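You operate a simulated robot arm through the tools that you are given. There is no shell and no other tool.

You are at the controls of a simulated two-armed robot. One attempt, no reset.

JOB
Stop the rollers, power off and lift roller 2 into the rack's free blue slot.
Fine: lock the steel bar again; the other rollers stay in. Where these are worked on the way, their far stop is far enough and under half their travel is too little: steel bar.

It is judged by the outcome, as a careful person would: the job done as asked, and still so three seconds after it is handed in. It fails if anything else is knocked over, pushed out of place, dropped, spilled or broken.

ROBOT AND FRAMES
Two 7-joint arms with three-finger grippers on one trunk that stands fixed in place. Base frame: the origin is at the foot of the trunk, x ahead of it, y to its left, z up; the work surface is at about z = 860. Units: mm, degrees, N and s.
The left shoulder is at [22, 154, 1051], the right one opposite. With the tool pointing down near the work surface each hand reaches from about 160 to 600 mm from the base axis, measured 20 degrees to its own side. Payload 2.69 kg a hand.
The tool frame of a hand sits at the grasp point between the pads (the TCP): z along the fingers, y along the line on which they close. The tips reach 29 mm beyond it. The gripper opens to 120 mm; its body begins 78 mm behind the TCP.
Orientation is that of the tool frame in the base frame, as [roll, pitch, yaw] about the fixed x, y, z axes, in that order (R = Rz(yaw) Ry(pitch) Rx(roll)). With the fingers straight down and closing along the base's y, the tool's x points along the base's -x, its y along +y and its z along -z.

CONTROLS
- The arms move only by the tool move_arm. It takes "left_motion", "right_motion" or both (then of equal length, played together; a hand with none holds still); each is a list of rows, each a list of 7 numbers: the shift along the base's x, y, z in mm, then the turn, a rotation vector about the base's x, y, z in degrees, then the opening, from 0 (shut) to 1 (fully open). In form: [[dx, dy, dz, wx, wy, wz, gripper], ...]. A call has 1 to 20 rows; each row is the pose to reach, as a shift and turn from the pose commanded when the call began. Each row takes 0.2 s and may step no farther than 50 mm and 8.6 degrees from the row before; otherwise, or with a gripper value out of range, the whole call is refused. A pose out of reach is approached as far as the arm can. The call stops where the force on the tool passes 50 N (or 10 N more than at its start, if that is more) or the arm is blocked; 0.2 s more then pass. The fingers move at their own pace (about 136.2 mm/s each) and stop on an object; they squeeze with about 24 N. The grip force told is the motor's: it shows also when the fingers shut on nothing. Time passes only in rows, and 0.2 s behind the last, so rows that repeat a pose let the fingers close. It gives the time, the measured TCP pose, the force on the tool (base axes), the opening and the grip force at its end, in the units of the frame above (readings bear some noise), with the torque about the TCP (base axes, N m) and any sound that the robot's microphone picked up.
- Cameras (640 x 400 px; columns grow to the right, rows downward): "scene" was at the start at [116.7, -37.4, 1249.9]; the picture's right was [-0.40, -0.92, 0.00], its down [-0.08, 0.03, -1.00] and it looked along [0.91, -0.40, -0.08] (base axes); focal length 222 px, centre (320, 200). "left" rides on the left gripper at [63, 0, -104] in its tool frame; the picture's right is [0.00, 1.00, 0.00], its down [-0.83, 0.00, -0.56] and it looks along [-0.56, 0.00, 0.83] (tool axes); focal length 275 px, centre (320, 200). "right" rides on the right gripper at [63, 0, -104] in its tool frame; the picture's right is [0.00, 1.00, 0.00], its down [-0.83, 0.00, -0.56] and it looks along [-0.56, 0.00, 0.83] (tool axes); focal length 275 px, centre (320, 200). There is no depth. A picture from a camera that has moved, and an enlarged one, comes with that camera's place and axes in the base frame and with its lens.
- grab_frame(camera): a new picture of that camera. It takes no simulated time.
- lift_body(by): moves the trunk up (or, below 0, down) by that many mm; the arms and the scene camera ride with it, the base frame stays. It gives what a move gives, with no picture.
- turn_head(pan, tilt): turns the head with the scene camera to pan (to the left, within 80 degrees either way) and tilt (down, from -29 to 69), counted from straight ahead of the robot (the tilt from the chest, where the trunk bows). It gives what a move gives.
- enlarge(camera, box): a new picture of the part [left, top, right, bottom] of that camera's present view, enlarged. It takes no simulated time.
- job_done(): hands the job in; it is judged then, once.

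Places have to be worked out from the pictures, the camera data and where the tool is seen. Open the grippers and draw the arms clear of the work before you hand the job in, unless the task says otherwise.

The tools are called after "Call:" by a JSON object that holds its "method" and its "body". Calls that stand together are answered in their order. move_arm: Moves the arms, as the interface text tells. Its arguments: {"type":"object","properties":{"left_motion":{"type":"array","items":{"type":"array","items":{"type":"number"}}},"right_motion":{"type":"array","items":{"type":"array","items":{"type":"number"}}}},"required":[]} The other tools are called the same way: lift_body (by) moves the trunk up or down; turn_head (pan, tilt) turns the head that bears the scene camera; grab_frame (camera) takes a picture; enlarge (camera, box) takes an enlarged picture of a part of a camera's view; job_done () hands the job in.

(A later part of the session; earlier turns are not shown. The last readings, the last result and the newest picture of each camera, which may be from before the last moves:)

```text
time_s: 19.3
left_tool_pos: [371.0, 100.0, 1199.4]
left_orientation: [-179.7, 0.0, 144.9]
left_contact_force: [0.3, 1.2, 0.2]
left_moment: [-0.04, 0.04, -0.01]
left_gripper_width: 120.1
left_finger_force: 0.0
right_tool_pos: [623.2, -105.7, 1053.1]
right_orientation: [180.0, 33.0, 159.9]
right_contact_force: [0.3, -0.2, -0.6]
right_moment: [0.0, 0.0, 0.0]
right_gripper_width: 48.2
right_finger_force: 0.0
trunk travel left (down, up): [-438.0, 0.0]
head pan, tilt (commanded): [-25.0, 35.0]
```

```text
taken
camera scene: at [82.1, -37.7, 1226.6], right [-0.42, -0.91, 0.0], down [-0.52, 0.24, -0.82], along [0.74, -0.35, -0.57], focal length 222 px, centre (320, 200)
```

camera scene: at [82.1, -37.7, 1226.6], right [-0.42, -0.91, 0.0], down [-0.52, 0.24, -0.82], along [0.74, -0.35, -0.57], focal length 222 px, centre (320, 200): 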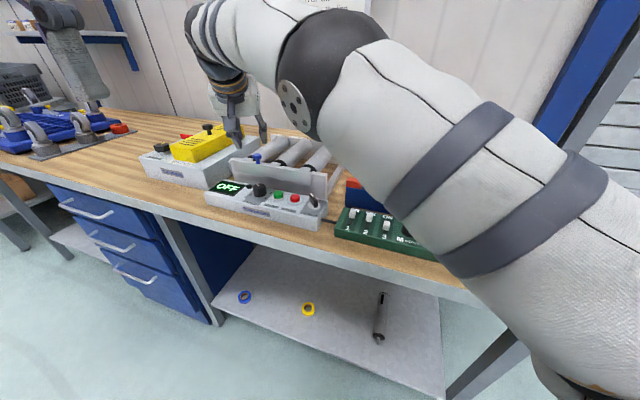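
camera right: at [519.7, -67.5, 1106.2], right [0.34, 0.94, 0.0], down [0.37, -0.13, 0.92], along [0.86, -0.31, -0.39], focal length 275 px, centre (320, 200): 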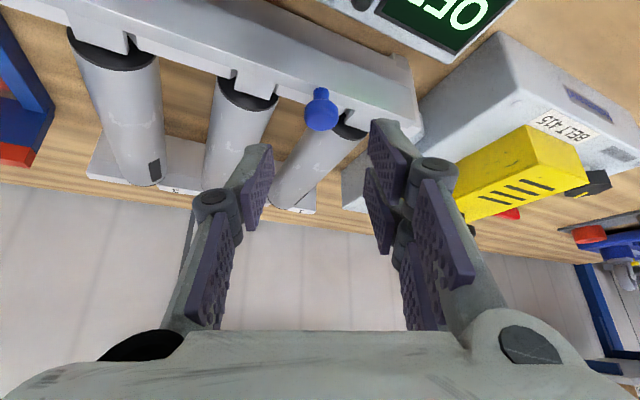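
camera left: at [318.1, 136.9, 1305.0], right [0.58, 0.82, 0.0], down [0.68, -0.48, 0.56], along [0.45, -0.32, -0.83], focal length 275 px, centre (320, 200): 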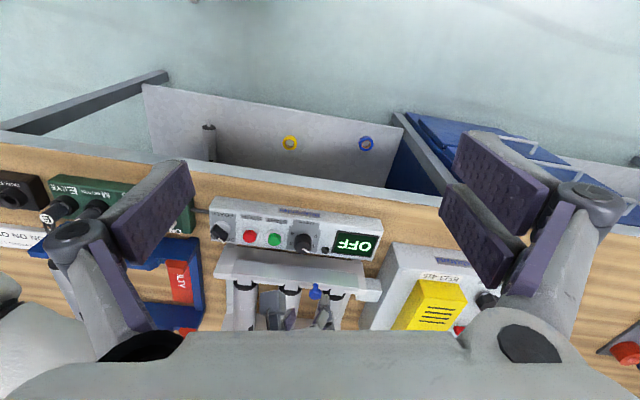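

Good, that reach works and the right camera now sees the bar, knob and rollers close up. I enlarge it to measure.

Call:
{"method": "enlarge", "body": {"camera": "right", "box": [60, 0, 440, 230]}}

Call:
{"method": "enlarge", "body": {"camera": "scene", "box": [190, 90, 350, 220]}}

```text
1.68 times, centred on (250, 115) of right
camera zoom: at [519.7, -67.5, 1106.2], right [0.34, 0.94, 0.0], down [0.37, -0.13, 0.92], along [0.86, -0.31, -0.39], focal length 464 px, centre (438, 343)
```

zoom: 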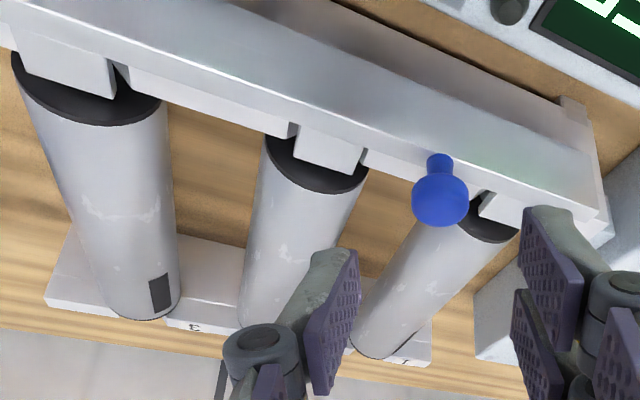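

```text
3.08 times, centred on (270, 155) of scene
camera zoom: at [82.1, -37.7, 1226.6], right [-0.42, -0.91, 0.0], down [-0.52, 0.24, -0.82], along [0.74, -0.35, -0.57], focal length 682 px, centre (474, 338)
```

zoom: 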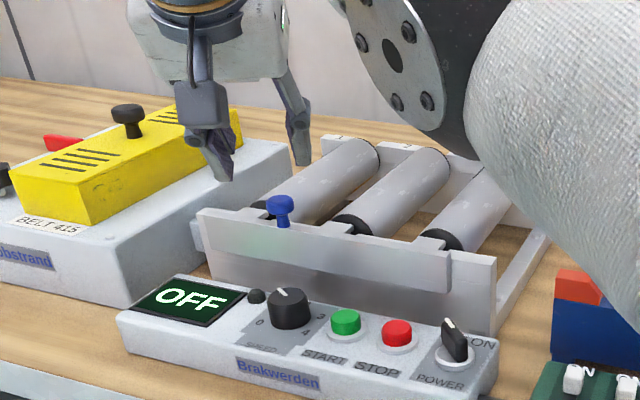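

Knob head triangulates to about (663,-119,972), 91 mm ahead of the TCP and nearly centred between the fingers. I advance 60 mm along the tool axis with fingers ~38 mm apart.

Call:
{"method": "move_arm", "body": {"right_motion": [[10.2, -3.4, -16.8, 0, 0, 0, 0.32], [20.5, -6.8, -33.5, 0, 0, 0, 0.32], [27.0, -9.0, -44, 0, 0, 0, 0.32], [30.7, -10.2, -50.3, 0, 0, 0, 0.32]]}}

Call:
{"method": "grab_frame", "body": {"camera": "right"}}

Call:
{"method": "enlarge", "body": {"camera": "scene", "box": [190, 90, 350, 220]}}

Call:
{"method": "enlarge", "body": {"camera": "left", "box": [205, 210, 415, 335]}}

```text
time_s: 20.3
left_tool_pos: [368.9, 99.9, 1201.5]
left_orientation: [-180.0, 0.1, 145.0]
left_contact_force: [0.6, -0.7, -0.6]
left_moment: [-0.02, -0.03, 0.03]
left_gripper_width: 120.0
left_finger_force: 0.0
right_tool_pos: [645.8, -116.9, 1001.3]
right_orientation: [180.0, 33.0, 159.9]
right_contact_force: [-0.8, 0.2, 0.0]
right_moment: [0.0, 0.0, 0.03]
right_gripper_width: 38.4
right_finger_force: 0.1
right hand out of reach, approached as far as the arm can: row 3, 4
trunk travel left (down, up): [-438.0, 0.0]
head pan, tilt (commanded): [-25.0, 35.0]
```

```text
taken
camera right: at [542.3, -79.4, 1054.7], right [0.34, 0.94, 0.0], down [0.37, -0.13, 0.92], along [0.86, -0.31, -0.39], focal length 275 px, centre (320, 200)
```

right: 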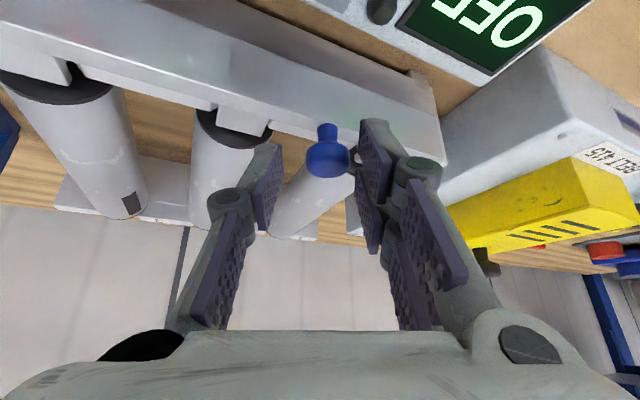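

```text
3.08 times, centred on (270, 155) of scene
camera zoom: at [81.0, -37.9, 1226.9], right [-0.42, -0.91, 0.0], down [-0.52, 0.24, -0.82], along [0.74, -0.35, -0.57], focal length 682 px, centre (474, 338)
```

zoom: 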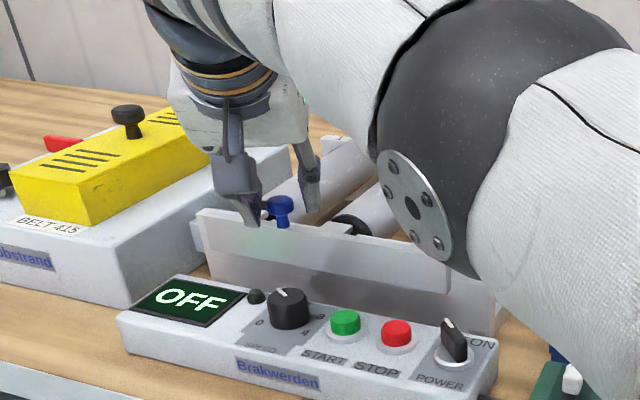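

```text
3.05 times, centred on (310, 272) of left
camera zoom: at [316.8, 136.5, 1305.9], right [0.58, 0.82, 0.0], down [0.68, -0.48, 0.56], along [0.45, -0.32, -0.83], focal length 839 px, centre (350, -21)
```

zoom: 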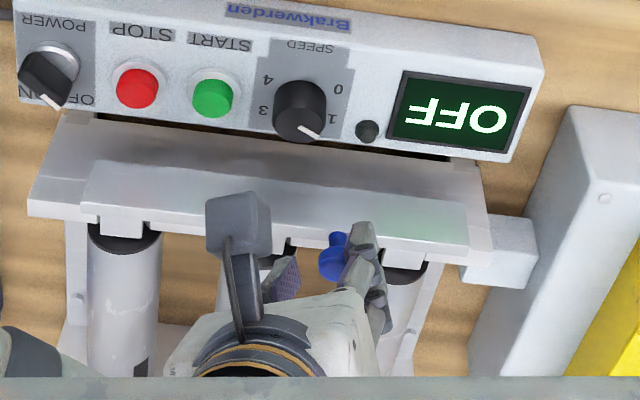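

The arm ran out of reach 8 mm short, and the scene camera shows that raising the trunk moved its top ~31 mm backward. I back the hand off along its axis, then lower the trunk and check how the top shifts.

Call:
{"method": "move_arm", "body": {"right_motion": [[-10, 3.4, 20, 0, 0, 0, 0.32], [-25, 7, 45, 0, 0, 0, 0.32], [-45, 10, 75, 0, 0, 0, 0.32]]}}

Call:
{"method": "lift_body", "body": {"by": -25}}

Call:
{"method": "grab_frame", "body": {"camera": "scene"}}

```text
time_s: 21.1
left_tool_pos: [367.4, 99.2, 1202.5]
left_orientation: [-179.9, 0.2, 145.0]
left_contact_force: [-0.1, -0.5, 0.0]
left_moment: [-0.02, -0.02, 0.0]
left_gripper_width: 119.8
left_finger_force: 0.0
right_tool_pos: [599.0, -107.1, 1078.2]
right_orientation: [-180.0, 33.1, 160.1]
right_contact_force: [-0.7, -0.5, 0.4]
right_moment: [-0.01, -0.02, 0.01]
right_gripper_width: 38.5
right_finger_force: 0.1
trunk travel left (down, up): [-438.0, 0.0]
head pan, tilt (commanded): [-25.0, 35.0]
```

```text
time_s: 21.8
left_tool_pos: [368.5, 97.6, 1176.6]
left_orientation: [179.9, 0.2, 145.0]
left_contact_force: [-0.2, -0.1, 0.2]
left_moment: [0.04, -0.08, 0.03]
left_gripper_width: 120.0
left_finger_force: 0.1
right_tool_pos: [598.8, -107.9, 1053.2]
right_orientation: [179.8, 33.2, 159.8]
right_contact_force: [-0.3, -0.2, 0.8]
right_moment: [-0.01, 0.01, -0.02]
right_gripper_width: 38.4
right_finger_force: 0.0
trunk travel left (down, up): [-413.0, 25.0]
head pan, tilt (commanded): [-25.0, 35.0]
```

```text
taken
camera scene: at [111.0, -38.5, 1201.6], right [-0.42, -0.91, 0.0], down [-0.52, 0.24, -0.82], along [0.74, -0.35, -0.57], focal length 222 px, centre (320, 200)
```

scene: 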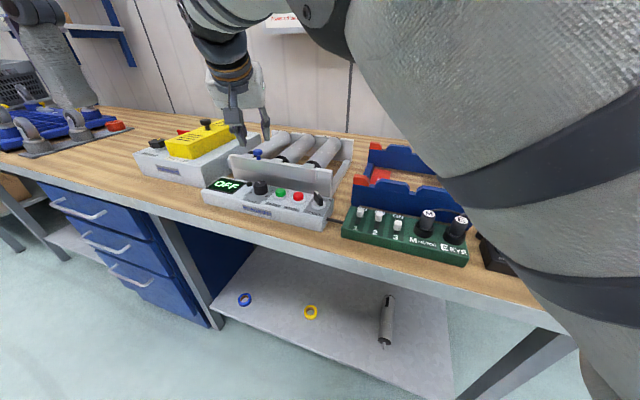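

Lowering brings the trunk's top forward, so a lower trunk gives more reach. I raise the right hand first, then lower the trunk 40 mm and check again.

Call:
{"method": "move_arm", "body": {"left_motion": [[0, 0, 25, 0, 0, 0, 1], [0, 0, 50, 0, 0, 0, 1]], "right_motion": [[-15, 0, 30, 0, 0, 0, 0.32], [-30, 0, 60, 0, 0, 0, 0.32]]}}

Call:
{"method": "lift_body", "body": {"by": -40}}

Call:
{"method": "grab_frame", "body": {"camera": "scene"}}

```text
time_s: 22.4
left_tool_pos: [369.5, 98.6, 1226.2]
left_orientation: [179.9, 0.2, 144.9]
left_contact_force: [-0.4, -0.2, -0.2]
left_moment: [0.04, 0.03, 0.0]
left_gripper_width: 120.0
left_finger_force: 0.0
right_tool_pos: [568.1, -107.2, 1112.8]
right_orientation: [-179.9, 33.0, 160.0]
right_contact_force: [0.7, -0.6, 0.0]
right_moment: [0.0, 0.02, 0.0]
right_gripper_width: 38.2
right_finger_force: 0.1
trunk travel left (down, up): [-413.0, 25.0]
head pan, tilt (commanded): [-25.0, 35.0]
```

```text
time_s: 23.2
left_tool_pos: [409.6, 98.7, 1130.7]
left_orientation: [-175.4, -6.2, 144.8]
left_contact_force: [-0.7, -0.2, -0.8]
left_moment: [0.0, -0.03, 0.0]
left_gripper_width: 120.0
left_finger_force: 0.1
right_tool_pos: [580.6, -107.1, 1036.2]
right_orientation: [-178.6, 29.7, 160.7]
right_contact_force: [0.9, 0.9, 1.0]
right_moment: [-0.01, -0.04, 0.03]
right_gripper_width: 38.4
right_finger_force: 0.1
trunk travel left (down, up): [-373.0, 65.0]
head pan, tilt (commanded): [-25.0, 35.0]
```

```text
taken
camera scene: at [145.5, -39.2, 1158.7], right [-0.43, -0.9, 0.0], down [-0.47, 0.22, -0.85], along [0.77, -0.36, -0.52], focal length 222 px, centre (320, 200)
```

scene: 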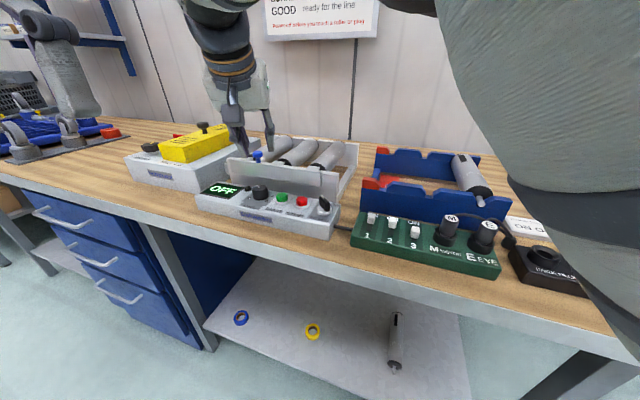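

The lowering changed more than expected (orientations shifted too). I hold still for a moment and read again.

Call:
{"method": "move_arm", "body": {"right_motion": [[0, 0, 0, 0, 0, 0, 0.32], [0, 0, 0, 0, 0, 0, 0.32], [0, 0, 0, 0, 0, 0, 0.32]]}}

Call:
{"method": "grab_frame", "body": {"camera": "scene"}}

Call:
{"method": "grab_frame", "body": {"camera": "right"}}

Call:
{"method": "grab_frame", "body": {"camera": "left"}}

```text
time_s: 24.0
left_tool_pos: [411.0, 99.1, 1130.2]
left_orientation: [-175.4, -6.2, 144.7]
left_contact_force: [0.8, -0.1, 0.6]
left_moment: [-0.01, 0.02, 0.03]
left_gripper_width: 119.9
left_finger_force: 0.1
right_tool_pos: [580.7, -106.8, 1035.3]
right_orientation: [-178.6, 29.7, 160.7]
right_contact_force: [0.4, -0.7, 0.4]
right_moment: [-0.02, -0.01, 0.01]
right_gripper_width: 38.3
right_finger_force: 0.2
trunk travel left (down, up): [-373.0, 65.0]
head pan, tilt (commanded): [-25.0, 35.0]
```

```text
taken
camera scene: at [146.1, -38.9, 1158.6], right [-0.43, -0.91, 0.0], down [-0.47, 0.22, -0.85], along [0.77, -0.36, -0.52], focal length 222 px, centre (320, 200)
```

scene: 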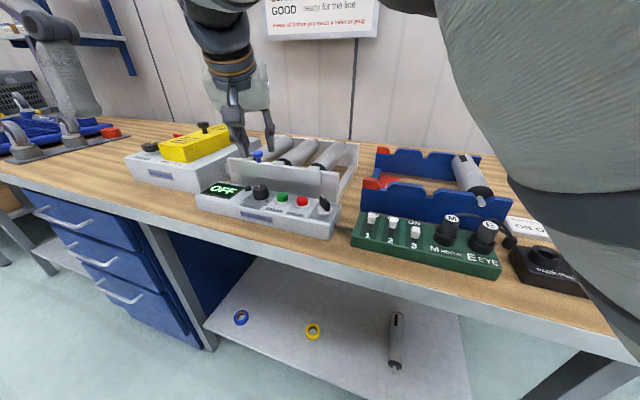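

```text
taken
camera right: at [481.9, -69.1, 1094.8], right [0.34, 0.94, -0.02], down [0.43, -0.13, 0.89], along [0.84, -0.31, -0.45], focal length 275 px, centre (320, 200)
```

right: 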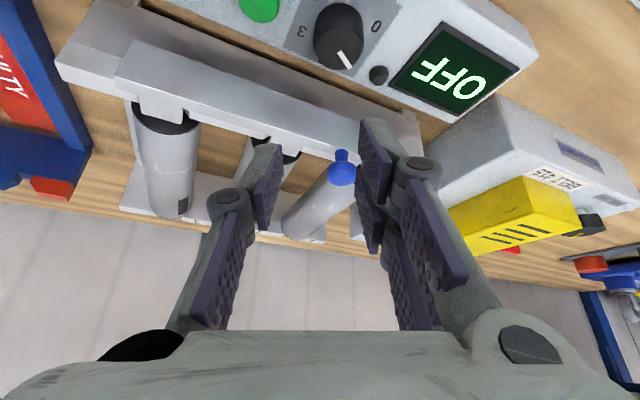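

```text
taken
camera left: at [373.3, 136.6, 1240.6], right [0.57, 0.82, -0.08], down [0.75, -0.48, 0.46], along [0.34, -0.32, -0.88], focal length 275 px, centre (320, 200)
```

left: 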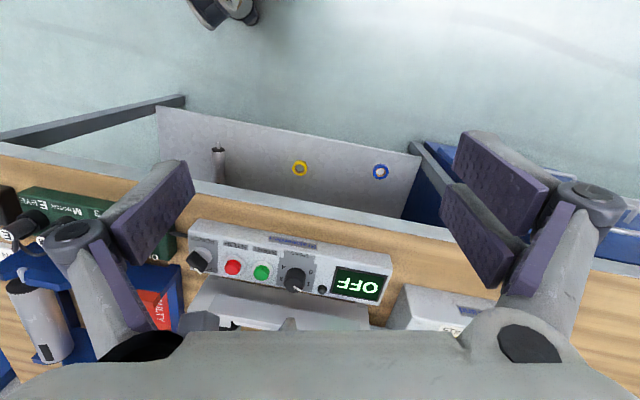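

The head looks to be leaning against the arms (tilt reads ~31° instead of 35°). I tilt the head back up to relieve it and read again.

Call:
{"method": "turn_head", "body": {"pan": -25, "tilt": 15}}

Call:
{"method": "move_arm", "body": {"right_motion": [[0, 0, 0, 0, 0, 0, 0.32], [0, 0, 0, 0, 0, 0, 0.32]]}}

Call:
{"method": "grab_frame", "body": {"camera": "scene"}}

```text
time_s: 24.8
left_tool_pos: [410.1, 99.5, 1129.1]
left_orientation: [-175.4, -6.3, 144.8]
left_contact_force: [0.1, -0.2, 0.6]
left_moment: [-0.01, 0.01, 0.0]
left_gripper_width: 120.0
left_finger_force: 0.2
right_tool_pos: [581.6, -107.1, 1035.6]
right_orientation: [-178.6, 29.6, 160.7]
right_contact_force: [0.7, 0.3, 1.2]
right_moment: [0.0, -0.02, 0.01]
right_gripper_width: 38.5
right_finger_force: 0.1
trunk travel left (down, up): [-373.0, 65.0]
head pan, tilt (commanded): [-25.0, 15.0]
```

```text
time_s: 25.4
left_tool_pos: [411.1, 98.7, 1129.9]
left_orientation: [-175.4, -6.3, 144.8]
left_contact_force: [0.0, -0.6, -0.5]
left_moment: [-0.02, -0.04, 0.02]
left_gripper_width: 119.9
left_finger_force: 0.0
right_tool_pos: [581.2, -106.9, 1034.8]
right_orientation: [-178.6, 29.6, 160.7]
right_contact_force: [-0.7, 0.3, 0.2]
right_moment: [-0.01, 0.03, 0.05]
right_gripper_width: 38.2
right_finger_force: 0.1
trunk travel left (down, up): [-373.0, 65.0]
head pan, tilt (commanded): [-25.0, 15.0]
```

```text
taken
camera scene: at [149.6, -40.2, 1185.2], right [-0.42, -0.91, 0.0], down [-0.23, 0.11, -0.97], along [0.88, -0.41, -0.26], focal length 222 px, centre (320, 200)
```

scene: 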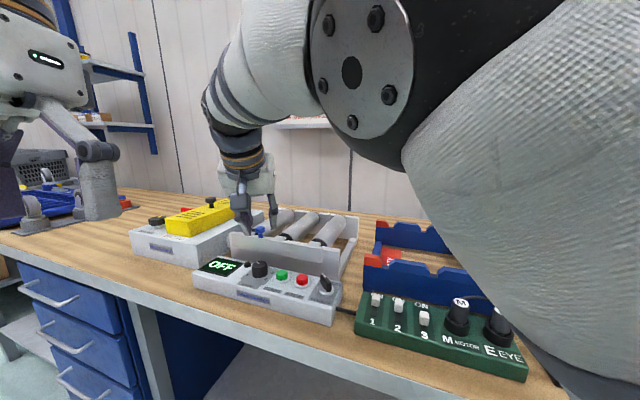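

Head tilt is now free at 15°, trunk top is ~33 mm farther forward than at the start. I move the left arm out to the left, away from the head, and raise the right hand 40 mm to see that both follow.

Call:
{"method": "move_arm", "body": {"left_motion": [[-10, 25, 10, 0, 0, 7, 1], [-20, 50, 20, 0, 0, 14, 1], [-30, 80, 30, 0, 0, 21, 1], [-40, 110, 40, 0, 0, 28, 1], [-50, 140, 40, 0, 0, 35, 1]], "right_motion": [[0, 0, 10, 0, 0, 0, 0.32], [0, 0, 20, 0, 0, 0, 0.32], [0, 0, 30, 0, 0, 0, 0.32], [0, 0, 40, 0, 0, 0, 0.32], [0, 0, 40, 0, 0, 0, 0.32]]}}

Call:
{"method": "grab_frame", "body": {"camera": "scene"}}

```text
time_s: 26.6
left_tool_pos: [370.6, 215.5, 1118.0]
left_orientation: [-175.3, -6.2, 179.9]
left_contact_force: [0.4, -0.7, 0.4]
left_moment: [0.01, -0.03, -0.03]
left_gripper_width: 119.9
left_finger_force: 0.0
left hand out of reach, approached as far as the arm can: row 1, 2, 3, 4, 5
right_tool_pos: [581.7, -107.0, 1076.4]
right_orientation: [-178.6, 29.6, 160.7]
right_contact_force: [0.8, -0.1, -0.8]
right_moment: [0.02, -0.01, 0.01]
right_gripper_width: 38.2
right_finger_force: 0.0
trunk travel left (down, up): [-373.0, 65.0]
head pan, tilt (commanded): [-25.0, 15.0]
```

```text
taken
camera scene: at [148.7, -40.8, 1185.4], right [-0.42, -0.91, 0.0], down [-0.23, 0.11, -0.97], along [0.88, -0.41, -0.26], focal length 222 px, centre (320, 200)
```

scene: 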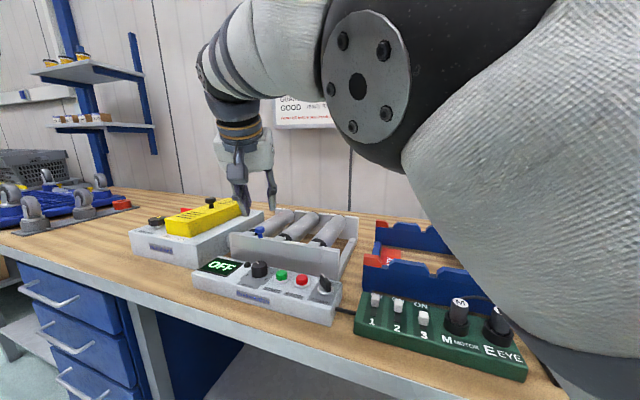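

The right arm follows fine; the left was merely at its own limits and is now clear. I go back over the knob and in along the tool axis, restoring the 33° tilt.

Call:
{"method": "move_arm", "body": {"right_motion": [[20, 0, -12, 0, -1.8, 0, 0.32], [39.5, 1, -23, 0, -3.6, 0, 0.32], [50, -2.7, -40, 0, -3.6, 0, 0.32], [60, -6.5, -56.5, 0, -3.6, 0, 0.32], [66, -8.7, -66, 0, -3.6, 0, 0.32], [70.2, -10.2, -73.3, 0, -3.6, 0, 0.32], [70.2, -10.2, -73.3, 0, -3.6, 0, 0.32]]}}

Call:
{"method": "grab_frame", "body": {"camera": "right"}}

Call:
{"method": "grab_frame", "body": {"camera": "scene"}}

```text
time_s: 28.2
left_tool_pos: [371.0, 215.0, 1117.9]
left_orientation: [-175.2, -6.2, 179.8]
left_contact_force: [-0.8, -0.5, 1.0]
left_moment: [-0.02, -0.01, -0.01]
left_gripper_width: 119.8
left_finger_force: 0.0
right_tool_pos: [652.5, -117.9, 1000.6]
right_orientation: [-179.9, 32.9, 159.9]
right_contact_force: [-0.7, 0.3, -0.1]
right_moment: [-0.03, 0.02, 0.03]
right_gripper_width: 38.7
right_finger_force: 0.1
trunk travel left (down, up): [-373.0, 65.0]
head pan, tilt (commanded): [-25.0, 15.0]
```

```text
taken
camera right: at [549.2, -79.9, 1055.4], right [0.34, 0.94, 0.0], down [0.37, -0.13, 0.92], along [0.86, -0.31, -0.39], focal length 275 px, centre (320, 200)
```

right: 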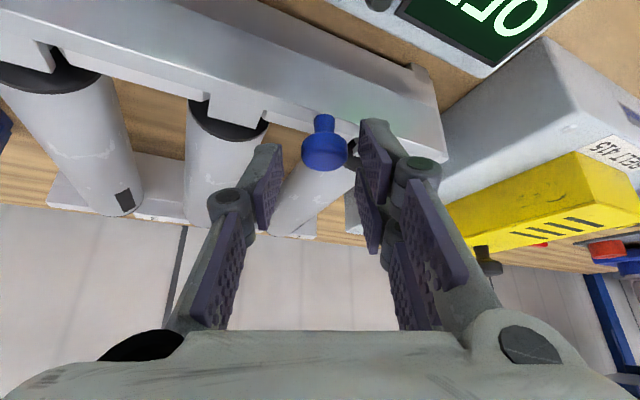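

```text
taken
camera scene: at [149.5, -40.2, 1185.3], right [-0.42, -0.91, 0.0], down [-0.23, 0.11, -0.97], along [0.88, -0.41, -0.26], focal length 222 px, centre (320, 200)
```

scene: 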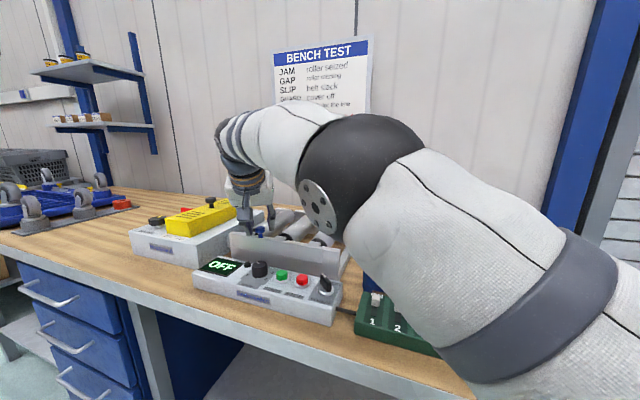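

The knob head sits at the fingertips, 2–3 mm off centre. I nudge 3 mm deeper and centre, then close gently on it.

Call:
{"method": "move_arm", "body": {"right_motion": [[2.4, 1.8, -2.5, 0, 0, 0, 0.3], [2.4, 1.8, -2.5, 0, 0, 0, 0.15], [2.4, 1.8, -2.5, 0, 0, 0, 0.05], [2.4, 1.8, -2.5, 0, 0, 0, 0.0]]}}

Call:
{"method": "grab_frame", "body": {"camera": "right"}}

```text
time_s: 29.2
left_tool_pos: [371.2, 215.1, 1118.1]
left_orientation: [-175.3, -6.1, 179.8]
left_contact_force: [-0.1, -0.4, -0.8]
left_moment: [-0.01, 0.01, 0.02]
left_gripper_width: 119.9
left_finger_force: 0.1
right_tool_pos: [655.0, -116.2, 999.7]
right_orientation: [180.0, 32.9, 160.0]
right_contact_force: [-2.6, -3.1, -0.9]
right_moment: [-0.05, 0.29, -0.01]
right_gripper_width: 23.3
right_finger_force: 44.9
trunk travel left (down, up): [-373.0, 65.0]
head pan, tilt (commanded): [-25.0, 15.0]
```

```text
taken
camera right: at [551.4, -78.1, 1053.3], right [0.34, 0.94, 0.0], down [0.37, -0.13, 0.92], along [0.86, -0.31, -0.4], focal length 275 px, centre (320, 200)
```

right: 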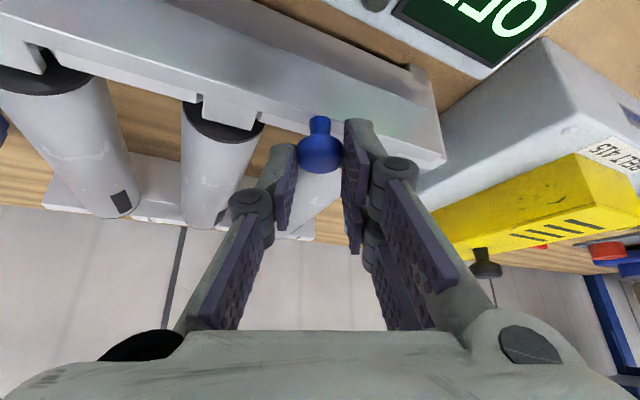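

The knob head is held (23 mm). I slide the bar toward -s (base -x,-y) in small steps and watch the force.

Call:
{"method": "move_arm", "body": {"right_motion": [[-4, -4, 0, 0, 0, 0, 0], [-8, -8, 0, 0, 0, 0, 0], [-12, -12, 0, 0, 0, 0, 0], [-16, -16, 0, 0, 0, 0, 0], [-20, -20, 0, 0, 0, 0, 0]]}}

Call:
{"method": "grab_frame", "body": {"camera": "right"}}

Call:
{"method": "enlarge", "body": {"camera": "scene", "box": [180, 180, 360, 310]}}

```text
time_s: 30.4
left_tool_pos: [371.4, 215.3, 1117.9]
left_orientation: [-175.3, -6.2, 179.8]
left_contact_force: [-0.1, -0.7, -0.2]
left_moment: [0.04, -0.01, 0.0]
left_gripper_width: 119.7
left_finger_force: 0.1
right_tool_pos: [634.9, -135.8, 1000.2]
right_orientation: [-179.9, 33.1, 160.0]
right_contact_force: [2.3, -1.3, 2.3]
right_moment: [-0.12, -0.56, 0.05]
right_gripper_width: 23.4
right_finger_force: 44.8
trunk travel left (down, up): [-373.0, 65.0]
head pan, tilt (commanded): [-25.0, 15.0]
```

```text
taken
camera right: at [531.9, -97.4, 1053.1], right [0.34, 0.94, 0.0], down [0.37, -0.13, 0.92], along [0.86, -0.31, -0.39], focal length 275 px, centre (320, 200)
```

right: 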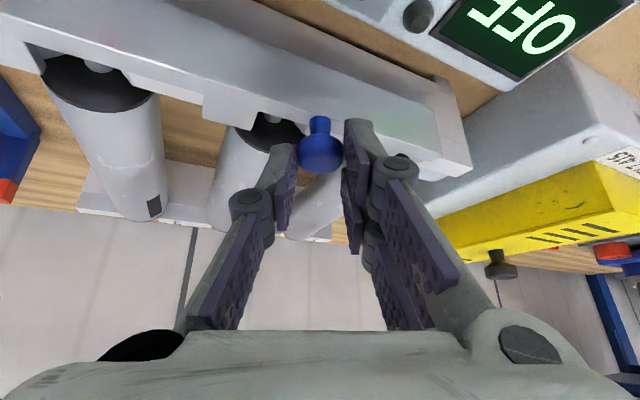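

```text
3.08 times, centred on (270, 245) of scene
camera zoom: at [149.6, -40.3, 1185.3], right [-0.42, -0.91, 0.0], down [-0.23, 0.11, -0.97], along [0.88, -0.41, -0.26], focal length 682 px, centre (474, 62)
```

zoom: 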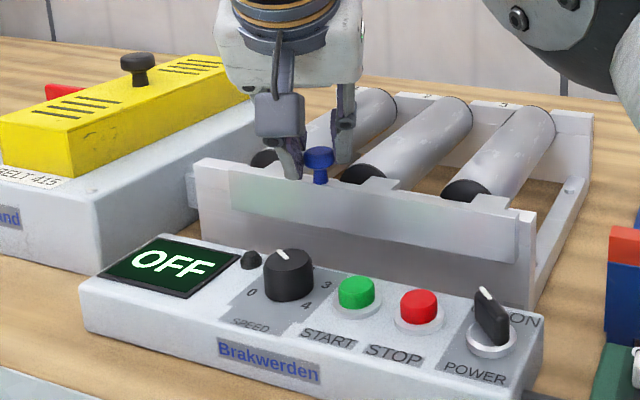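

The bar slid 28 mm and the shafts are coming free of the tabs. I continue gently until its stop.

Call:
{"method": "move_arm", "body": {"right_motion": [[-2, -2, 0, 0, 0, 0, 0], [-4, -4, 0, 0, 0, 0, 0], [-6, -6, 0, 0, 0, 0, 0], [-8, -8, 0, 0, 0, 0, 0]]}}

Call:
{"method": "grab_frame", "body": {"camera": "right"}}

Call:
{"method": "enlarge", "body": {"camera": "scene", "box": [180, 180, 360, 310]}}

```text
time_s: 31.4
left_tool_pos: [373.4, 216.7, 1117.2]
left_orientation: [-175.4, -6.3, 179.8]
left_contact_force: [-0.4, 0.6, 0.6]
left_moment: [-0.05, -0.01, 0.0]
left_gripper_width: 120.0
left_finger_force: 0.1
right_tool_pos: [629.4, -140.4, 999.8]
right_orientation: [179.7, 33.3, 160.1]
right_contact_force: [26.4, 9.5, 9.0]
right_moment: [0.51, -0.46, 0.2]
right_gripper_width: 23.3
right_finger_force: 45.1
trunk travel left (down, up): [-373.0, 65.0]
head pan, tilt (commanded): [-25.0, 15.0]
```

```text
taken
camera right: at [526.1, -103.1, 1052.6], right [0.34, 0.94, 0.0], down [0.37, -0.13, 0.92], along [0.87, -0.31, -0.39], focal length 275 px, centre (320, 200)
```

right: 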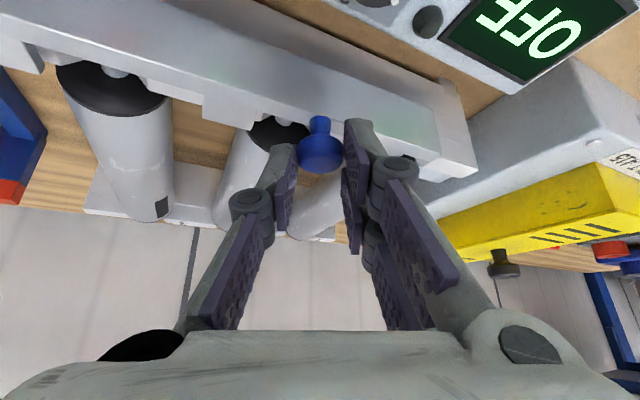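

```text
3.08 times, centred on (270, 245) of scene
camera zoom: at [152.0, -39.0, 1185.0], right [-0.42, -0.91, 0.0], down [-0.24, 0.11, -0.97], along [0.87, -0.41, -0.26], focal length 682 px, centre (474, 62)
```

zoom: 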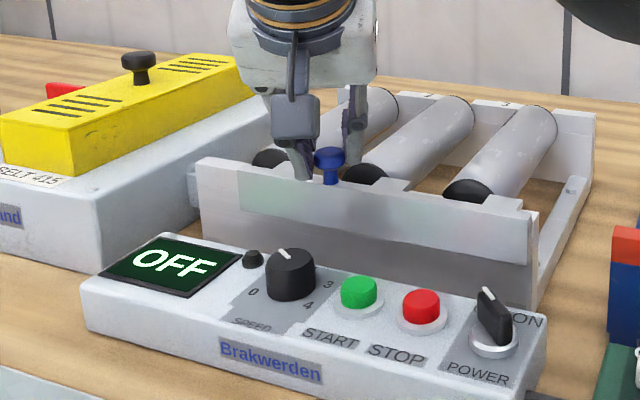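

The bar is at its far stop (35 mm travel, 26 N). I ease the load, open the fingers and withdraw along the approach line.

Call:
{"method": "move_arm", "body": {"right_motion": [[2, 2, 0, 0, 0, 0, 0], [2, 2, 0, 0, 0, 0, 0.2], [2, 2, 0, 0, 0, 0, 0.33], [-3, 3.9, 8.4, 0, 0, 0, 0.33], [-13.3, 7.6, 25.2, 0, 0, 0, 0.33], [-28.7, 13.2, 50.3, 0, 0, 0, 0.33], [-50, 20, 90, 0, 0, 0, 0.33]]}}

Call:
{"method": "grab_frame", "body": {"camera": "right"}}

Call:
{"method": "enlarge", "body": {"camera": "scene", "box": [180, 180, 360, 310]}}

```text
time_s: 33.0
left_tool_pos: [371.5, 215.8, 1117.8]
left_orientation: [-175.2, -6.2, 179.8]
left_contact_force: [0.5, -0.6, 0.3]
left_moment: [0.04, 0.03, 0.02]
left_gripper_width: 119.9
left_finger_force: 0.0
right_tool_pos: [586.5, -123.1, 1094.0]
right_orientation: [180.0, 32.9, 160.0]
right_contact_force: [-0.2, 0.2, -0.1]
right_moment: [0.03, -0.01, -0.03]
right_gripper_width: 39.8
right_finger_force: 0.1
right hand out of reach, approached as far as the arm can: row 7
trunk travel left (down, up): [-373.0, 65.0]
head pan, tilt (commanded): [-25.0, 15.0]
```

```text
taken
camera right: at [483.2, -85.3, 1146.8], right [0.34, 0.94, 0.0], down [0.37, -0.13, 0.92], along [0.86, -0.31, -0.4], focal length 275 px, centre (320, 200)
```

right: 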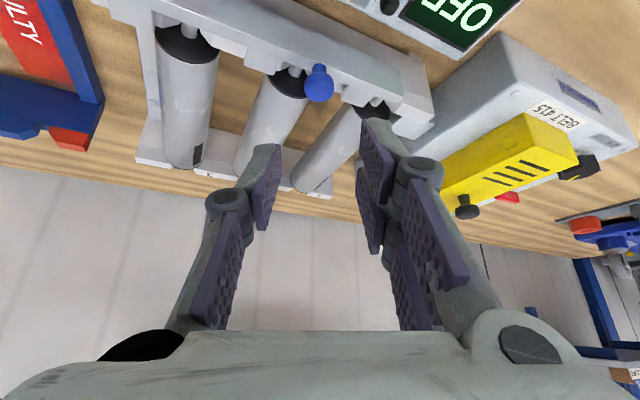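

```text
3.08 times, centred on (270, 245) of scene
camera zoom: at [149.4, -40.4, 1185.3], right [-0.42, -0.91, 0.0], down [-0.23, 0.11, -0.97], along [0.88, -0.41, -0.26], focal length 682 px, centre (474, 62)
```

zoom: 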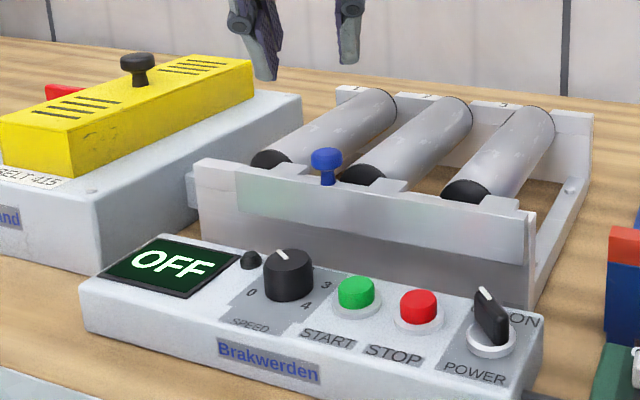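

The bar stays at its stop. I enlarge the right view to measure roller 2, its shaft and the rack.

Call:
{"method": "enlarge", "body": {"camera": "right", "box": [130, 0, 440, 205]}}

Call:
{"method": "enlarge", "body": {"camera": "right", "box": [220, 50, 360, 140]}}

```text
1.95 times, centred on (285, 102) of right
camera zoom: at [483.2, -85.3, 1146.8], right [0.34, 0.94, 0.0], down [0.37, -0.13, 0.92], along [0.86, -0.31, -0.4], focal length 537 px, centre (388, 390)
```

zoom: 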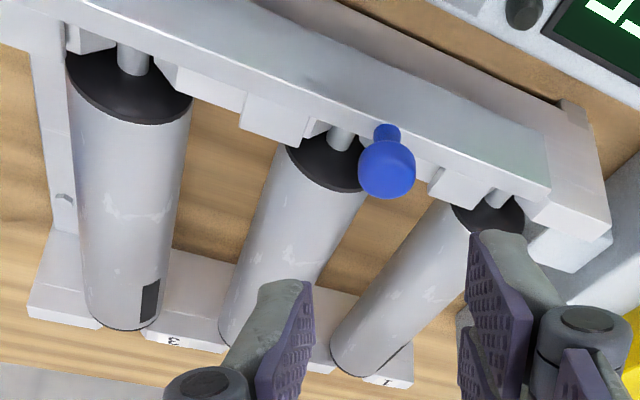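

```text
4.44 times, centred on (290, 95) of right
camera zoom: at [483.2, -85.3, 1146.8], right [0.34, 0.94, 0.0], down [0.37, -0.13, 0.92], along [0.86, -0.31, -0.4], focal length 1224 px, centre (453, 667)
```

zoom: 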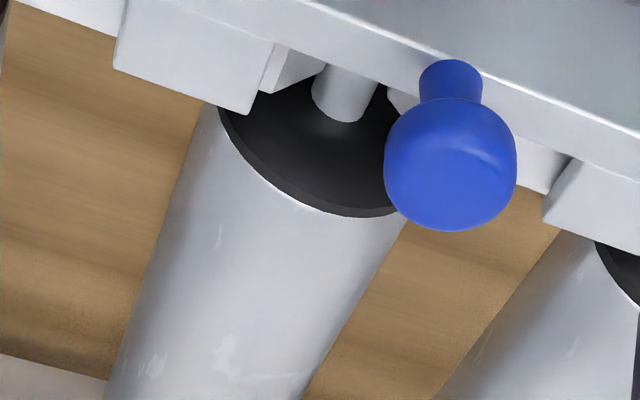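

Roller 2's shaft lies at s≈336 with pitch ~84 mm, body d≈577–750, axis z≈947; the bar no longer covers its slot. To clear the knob I'd rather grip with the wrist camera on top, so I bring the hand upright above the panel and test turning it the other way round.

Call:
{"method": "move_arm", "body": {"right_motion": [[-9.3, -15.4, -8.8, 1.15, 6.53, 3.89, 0.33], [-18.6, -30.8, -17.6, 2.3, 13.06, 7.78, 0.33], [-27.9, -46.2, -26.4, 3.46, 19.6, 11.66, 0.33], [-37.2, -61.6, -35.2, 4.61, 26.13, 15.55, 0.33], [-46.5, -77, -44, 5.76, 32.66, 19.44, 0.33]]}}

Call:
{"method": "grab_frame", "body": {"camera": "scene"}}

```text
time_s: 34.2
left_tool_pos: [371.4, 214.8, 1117.4]
left_orientation: [-175.4, -6.2, 179.8]
left_contact_force: [0.3, 1.0, 0.3]
left_moment: [0.01, -0.01, -0.01]
left_gripper_width: 119.8
left_finger_force: 0.0
right_tool_pos: [541.0, -198.5, 1045.5]
right_orientation: [179.9, -0.1, -179.9]
right_contact_force: [-0.3, -0.2, -0.6]
right_moment: [-0.01, 0.02, -0.01]
right_gripper_width: 39.9
right_finger_force: 0.1
trunk travel left (down, up): [-373.0, 65.0]
head pan, tilt (commanded): [-25.0, 15.0]
```

```text
taken
camera scene: at [150.2, -40.6, 1185.1], right [-0.42, -0.91, 0.0], down [-0.24, 0.11, -0.97], along [0.88, -0.41, -0.26], focal length 222 px, centre (320, 200)
```

scene: 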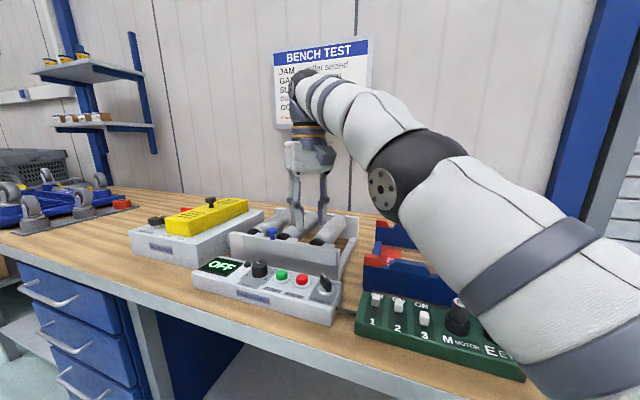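

Upright at (541,-199,1045). Now I turn the hand +135° about the vertical in small steps to see whether the wrist allows it.

Call:
{"method": "move_arm", "body": {"right_motion": [[-10, 0, 5, 0, 0, 7.5, 0.33], [-20, 0, 10, 0, 0, 15, 0.33], [-30, 0, 15, 0, 0, 22.5, 0.33], [-30, 0, 15, 0, 0, 30, 0.33], [-30, 0, 15, 0, 0, 37.5, 0.33], [-30, 0, 15, 0, 0, 45, 0.33], [-30, 0, 15, 0, 0, 52.5, 0.33], [-30, 0, 15, 0, 0, 60, 0.33], [-30, 0, 15, 0, 0, 67.5, 0.33], [-30, 0, 15, 0, 0, 75, 0.33], [-30, 0, 15, 0, 0, 82.5, 0.33], [-30, 0, 15, 0, 0, 90, 0.33], [-30, 0, 15, 0, 0, 97.5, 0.33], [-30, 0, 15, 0, 0, 105, 0.33], [-30, 0, 15, 0, 0, 112.5, 0.33], [-30, 0, 15, 0, 0, 120, 0.33], [-30, 0, 15, 0, 0, 127.5, 0.33], [-30, 0, 15, 0, 0, 135, 0.33]]}}

Call:
{"method": "grab_frame", "body": {"camera": "scene"}}

Call:
{"method": "grab_frame", "body": {"camera": "right"}}

```text
time_s: 38.0
left_tool_pos: [371.8, 216.2, 1117.8]
left_orientation: [-175.3, -6.1, 179.8]
left_contact_force: [-1.0, 0.4, -0.7]
left_moment: [-0.03, -0.01, -0.01]
left_gripper_width: 119.9
left_finger_force: 0.1
right_tool_pos: [512.6, -199.7, 1063.8]
right_orientation: [-180.0, -0.1, -44.9]
right_contact_force: [1.2, 0.2, 0.2]
right_moment: [0.03, 0.0, -0.02]
right_gripper_width: 39.5
right_finger_force: 0.0
trunk travel left (down, up): [-373.0, 65.0]
head pan, tilt (commanded): [-25.0, 15.0]
```

```text
taken
camera scene: at [149.6, -40.2, 1185.2], right [-0.42, -0.91, 0.0], down [-0.23, 0.11, -0.97], along [0.88, -0.41, -0.26], focal length 222 px, centre (320, 200)
```

scene: 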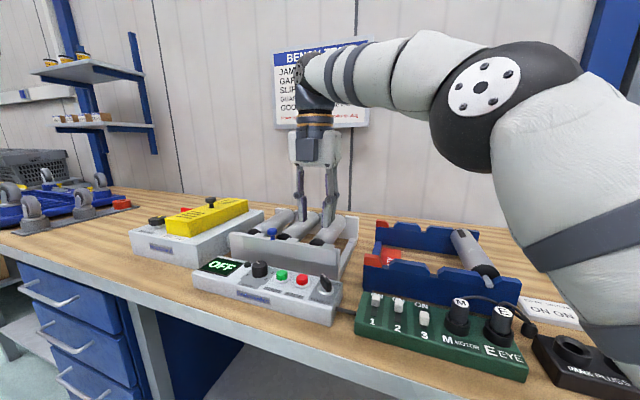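

```text
taken
camera right: at [556.8, -243.0, 1167.9], right [-0.7, -0.71, 0.0], down [-0.59, 0.58, 0.56], along [-0.4, 0.39, -0.83], focal length 275 px, centre (320, 200)
```

right: 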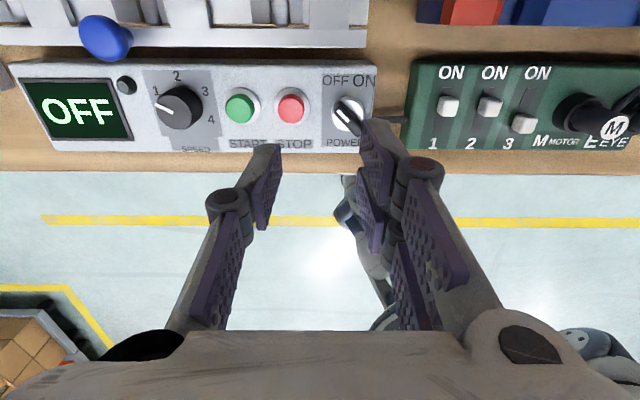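

The flipped wrist works, and the POWER pointer clearly sits on OFF. To have enough reach for roller 2 I shift the left hand forward (so it stays in range) and lower the trunk another 50 mm.

Call:
{"method": "move_arm", "body": {"left_motion": [[20, 0, -10, 0, 0, 0, 1], [40, 0, -20, 0, 0, 0, 1], [55, 10, -30, 0, 0, 0, 1]], "right_motion": [[0, 0, 10, 0, 0, 0, 0.33], [0, 0, 20, 0, 0, 0, 0.33], [0, 0, 25, 0, 0, 0, 0.33]]}}

Call:
{"method": "lift_body", "body": {"by": -50}}

Call:
{"method": "grab_frame", "body": {"camera": "scene"}}

```text
time_s: 38.8
left_tool_pos: [427.6, 225.3, 1089.3]
left_orientation: [-175.5, -6.3, 179.7]
left_contact_force: [0.4, -0.2, -0.6]
left_moment: [0.01, -0.02, 0.0]
left_gripper_width: 120.1
left_finger_force: 0.1
right_tool_pos: [511.2, -198.8, 1087.1]
right_orientation: [180.0, 0.0, -44.9]
right_contact_force: [0.0, -0.3, -0.1]
right_moment: [0.01, 0.02, -0.06]
right_gripper_width: 39.8
right_finger_force: 0.0
trunk travel left (down, up): [-373.0, 65.0]
head pan, tilt (commanded): [-25.0, 15.0]
```

```text
time_s: 39.8
left_tool_pos: [428.4, 225.7, 1040.3]
left_orientation: [-175.4, -6.2, 179.8]
left_contact_force: [-0.7, 0.2, -0.4]
left_moment: [0.01, 0.02, 0.03]
left_gripper_width: 120.0
left_finger_force: 0.1
right_tool_pos: [511.7, -200.2, 1038.6]
right_orientation: [-179.9, -0.1, -45.0]
right_contact_force: [0.8, 0.1, -0.8]
right_moment: [0.03, -0.02, -0.02]
right_gripper_width: 39.7
right_finger_force: 0.0
trunk travel left (down, up): [-323.0, 115.0]
head pan, tilt (commanded): [-25.0, 15.0]
```

```text
taken
camera scene: at [171.1, -40.3, 1128.1], right [-0.42, -0.91, 0.0], down [-0.23, 0.11, -0.97], along [0.88, -0.41, -0.26], focal length 222 px, centre (320, 200)
```

scene: 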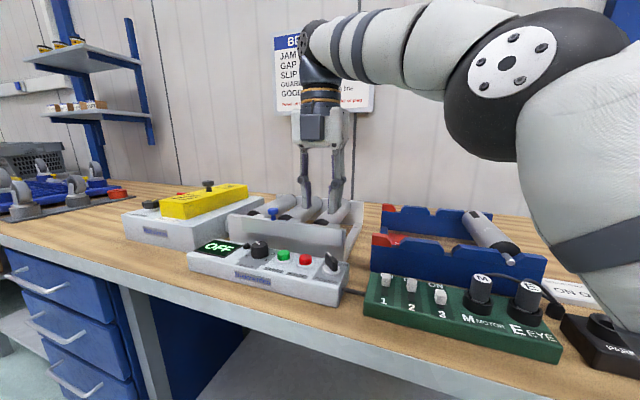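

Trunk top is now ~55 mm farther forward than at the start. I check the hand's underside geometry in the scene view, since it must pass over the knob.

Call:
{"method": "enlarge", "body": {"camera": "scene", "box": [220, 70, 400, 260]}}

Call:
{"method": "enlarge", "body": {"camera": "scene", "box": [350, 180, 590, 350]}}

```text
2.11 times, centred on (310, 165) of scene
camera zoom: at [171.1, -40.3, 1128.1], right [-0.42, -0.91, 0.0], down [-0.23, 0.11, -0.97], along [0.88, -0.41, -0.26], focal length 466 px, centre (341, 274)
```

zoom: 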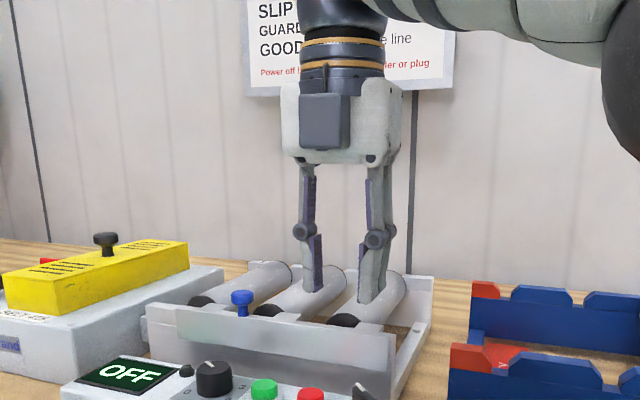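

```text
2.35 times, centred on (470, 265) of scene
camera zoom: at [171.1, -40.3, 1128.1], right [-0.42, -0.91, 0.0], down [-0.23, 0.11, -0.97], along [0.88, -0.41, -0.26], focal length 521 px, centre (-33, 47)
```

zoom: 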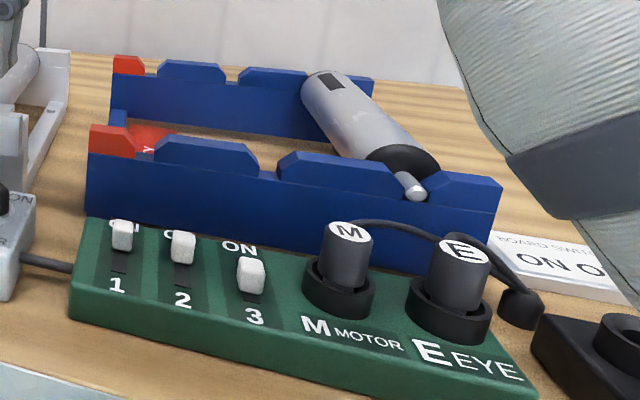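

There is a box on the hand's other side that I want to see in profile. I swing the left hand round to look across from the left at the frame and right hand.

Call:
{"method": "move_arm", "body": {"left_motion": [[5, -18, 0, -2.1, -4.34, -6.63, 1], [9, -37, 0, -4.2, -8.69, -13.27, 1], [14, -55, 0, -6.3, -13.03, -19.9, 1], [19, -74, 0, -8.4, -17.38, -26.53, 1], [23, -92, 0, -10.5, -21.72, -33.17, 1], [28, -111, 0, -12.6, -26.07, -39.8, 1], [33, -129, 0, -14.7, -30.41, -46.43, 1], [37, -148, 0, -16.8, -34.76, -53.07, 1], [42, -166, 0, -18.9, -39.1, -59.7, 1]]}}

Call:
{"method": "grab_frame", "body": {"camera": "left"}}

Call:
{"method": "grab_frame", "body": {"camera": "scene"}}

```text
time_s: 41.8
left_tool_pos: [471.5, 60.5, 1039.1]
left_orientation: [180.0, 35.0, 115.9]
left_contact_force: [-1.0, -0.1, 0.2]
left_moment: [0.01, 0.04, 0.01]
left_gripper_width: 119.9
left_finger_force: 0.1
right_tool_pos: [512.9, -199.3, 1038.7]
right_orientation: [180.0, -0.1, -45.1]
right_contact_force: [-1.0, -0.5, -0.1]
right_moment: [-0.01, 0.01, 0.01]
right_gripper_width: 39.6
right_finger_force: 0.1
trunk travel left (down, up): [-323.0, 115.0]
head pan, tilt (commanded): [-25.0, 15.0]
```

```text
taken
camera left: at [421.3, 161.5, 1089.6], right [0.9, 0.43, 0.0], down [0.15, -0.33, 0.93], along [0.41, -0.84, -0.36], focal length 275 px, centre (320, 200)
```

left: 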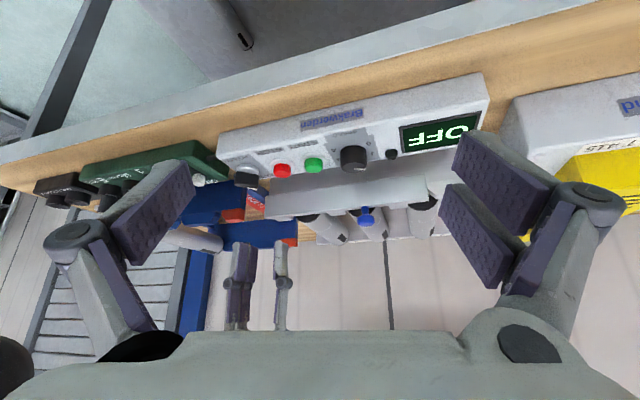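

```text
taken
camera scene: at [171.5, -40.3, 1128.0], right [-0.42, -0.91, 0.0], down [-0.23, 0.11, -0.97], along [0.88, -0.41, -0.26], focal length 222 px, centre (320, 200)
```

scene: 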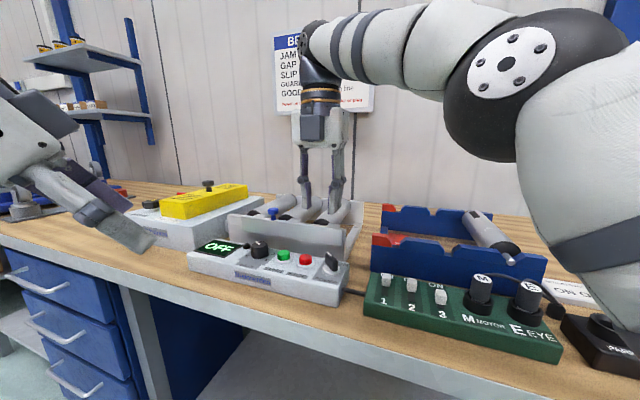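

The left camera now looks across at the frame. I bring the right hand to a hover behind roller 2 with a 45° tilt along the rollers' direction, fingers opened, high enough to clear the knob.

Call:
{"method": "move_arm", "body": {"right_motion": [[22, 5, 8, -5.3, -5.3, 0, 0.4], [44, 9.5, 12, -10.6, -10.6, 0, 0.5], [66, 14.5, 12, -15.91, -15.91, 0, 0.6], [88, 19, 10, -21.21, -21.21, 0, 0.6], [111, 24, 4, -26.52, -26.52, 0, 0.6], [132.8, 28.7, -4, -31.82, -31.82, 0, 0.6]]}}

Call:
{"method": "grab_frame", "body": {"camera": "right"}}

Call:
{"method": "grab_frame", "body": {"camera": "left"}}

Call:
{"method": "grab_frame", "body": {"camera": "scene"}}

```text
time_s: 43.1
left_tool_pos: [469.8, 61.2, 1038.8]
left_orientation: [-179.9, 34.9, 115.9]
left_contact_force: [0.6, 0.5, -0.3]
left_moment: [0.0, 0.03, 0.04]
left_gripper_width: 119.8
left_finger_force: 0.0
right_tool_pos: [645.1, -168.7, 1034.0]
right_orientation: [-179.9, -45.0, -45.2]
right_contact_force: [-0.1, 0.1, 0.2]
right_moment: [0.03, 0.02, 0.0]
right_gripper_width: 72.2
right_finger_force: 0.1
trunk travel left (down, up): [-323.0, 115.0]
head pan, tilt (commanded): [-25.0, 15.0]
```

```text
taken
camera right: at [624.5, -147.4, 1152.3], right [-0.7, -0.71, 0.0], down [-0.7, 0.69, -0.2], along [0.14, -0.14, -0.98], focal length 275 px, centre (320, 200)
```

right: 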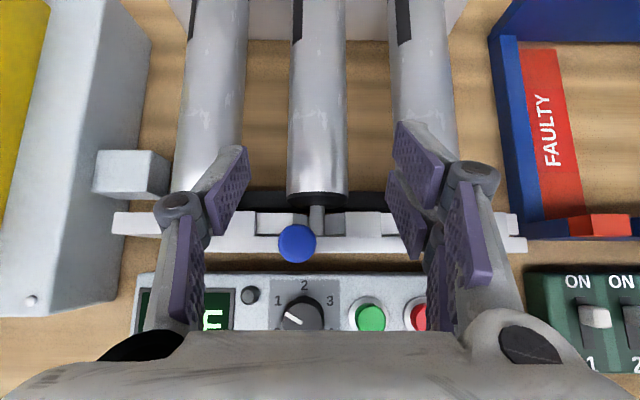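

```text
taken
camera left: at [421.3, 161.7, 1089.5], right [0.9, 0.44, 0.0], down [0.16, -0.33, 0.93], along [0.41, -0.84, -0.36], focal length 275 px, centre (320, 200)
```

left: 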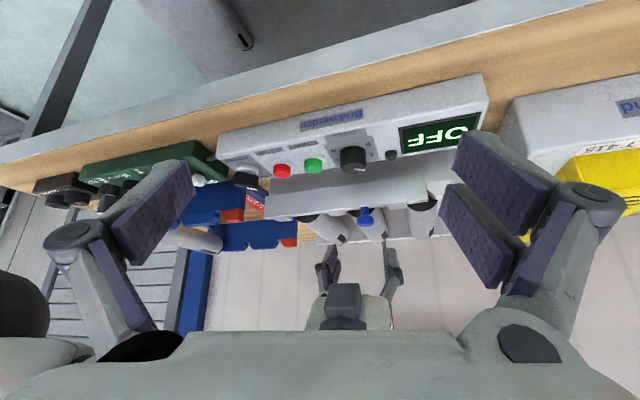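

```text
taken
camera scene: at [171.6, -40.1, 1128.0], right [-0.42, -0.91, 0.0], down [-0.23, 0.11, -0.97], along [0.88, -0.41, -0.26], focal length 222 px, centre (320, 200)
```

scene: 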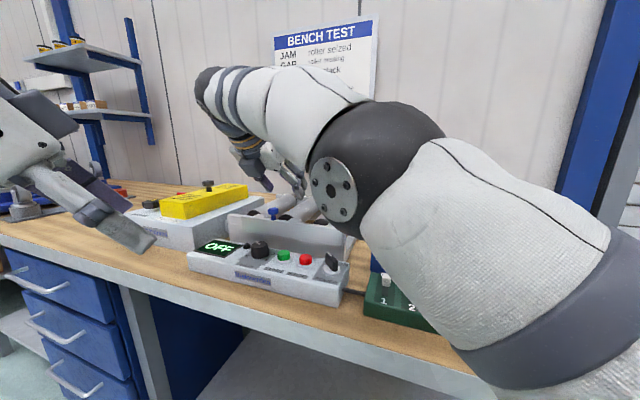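

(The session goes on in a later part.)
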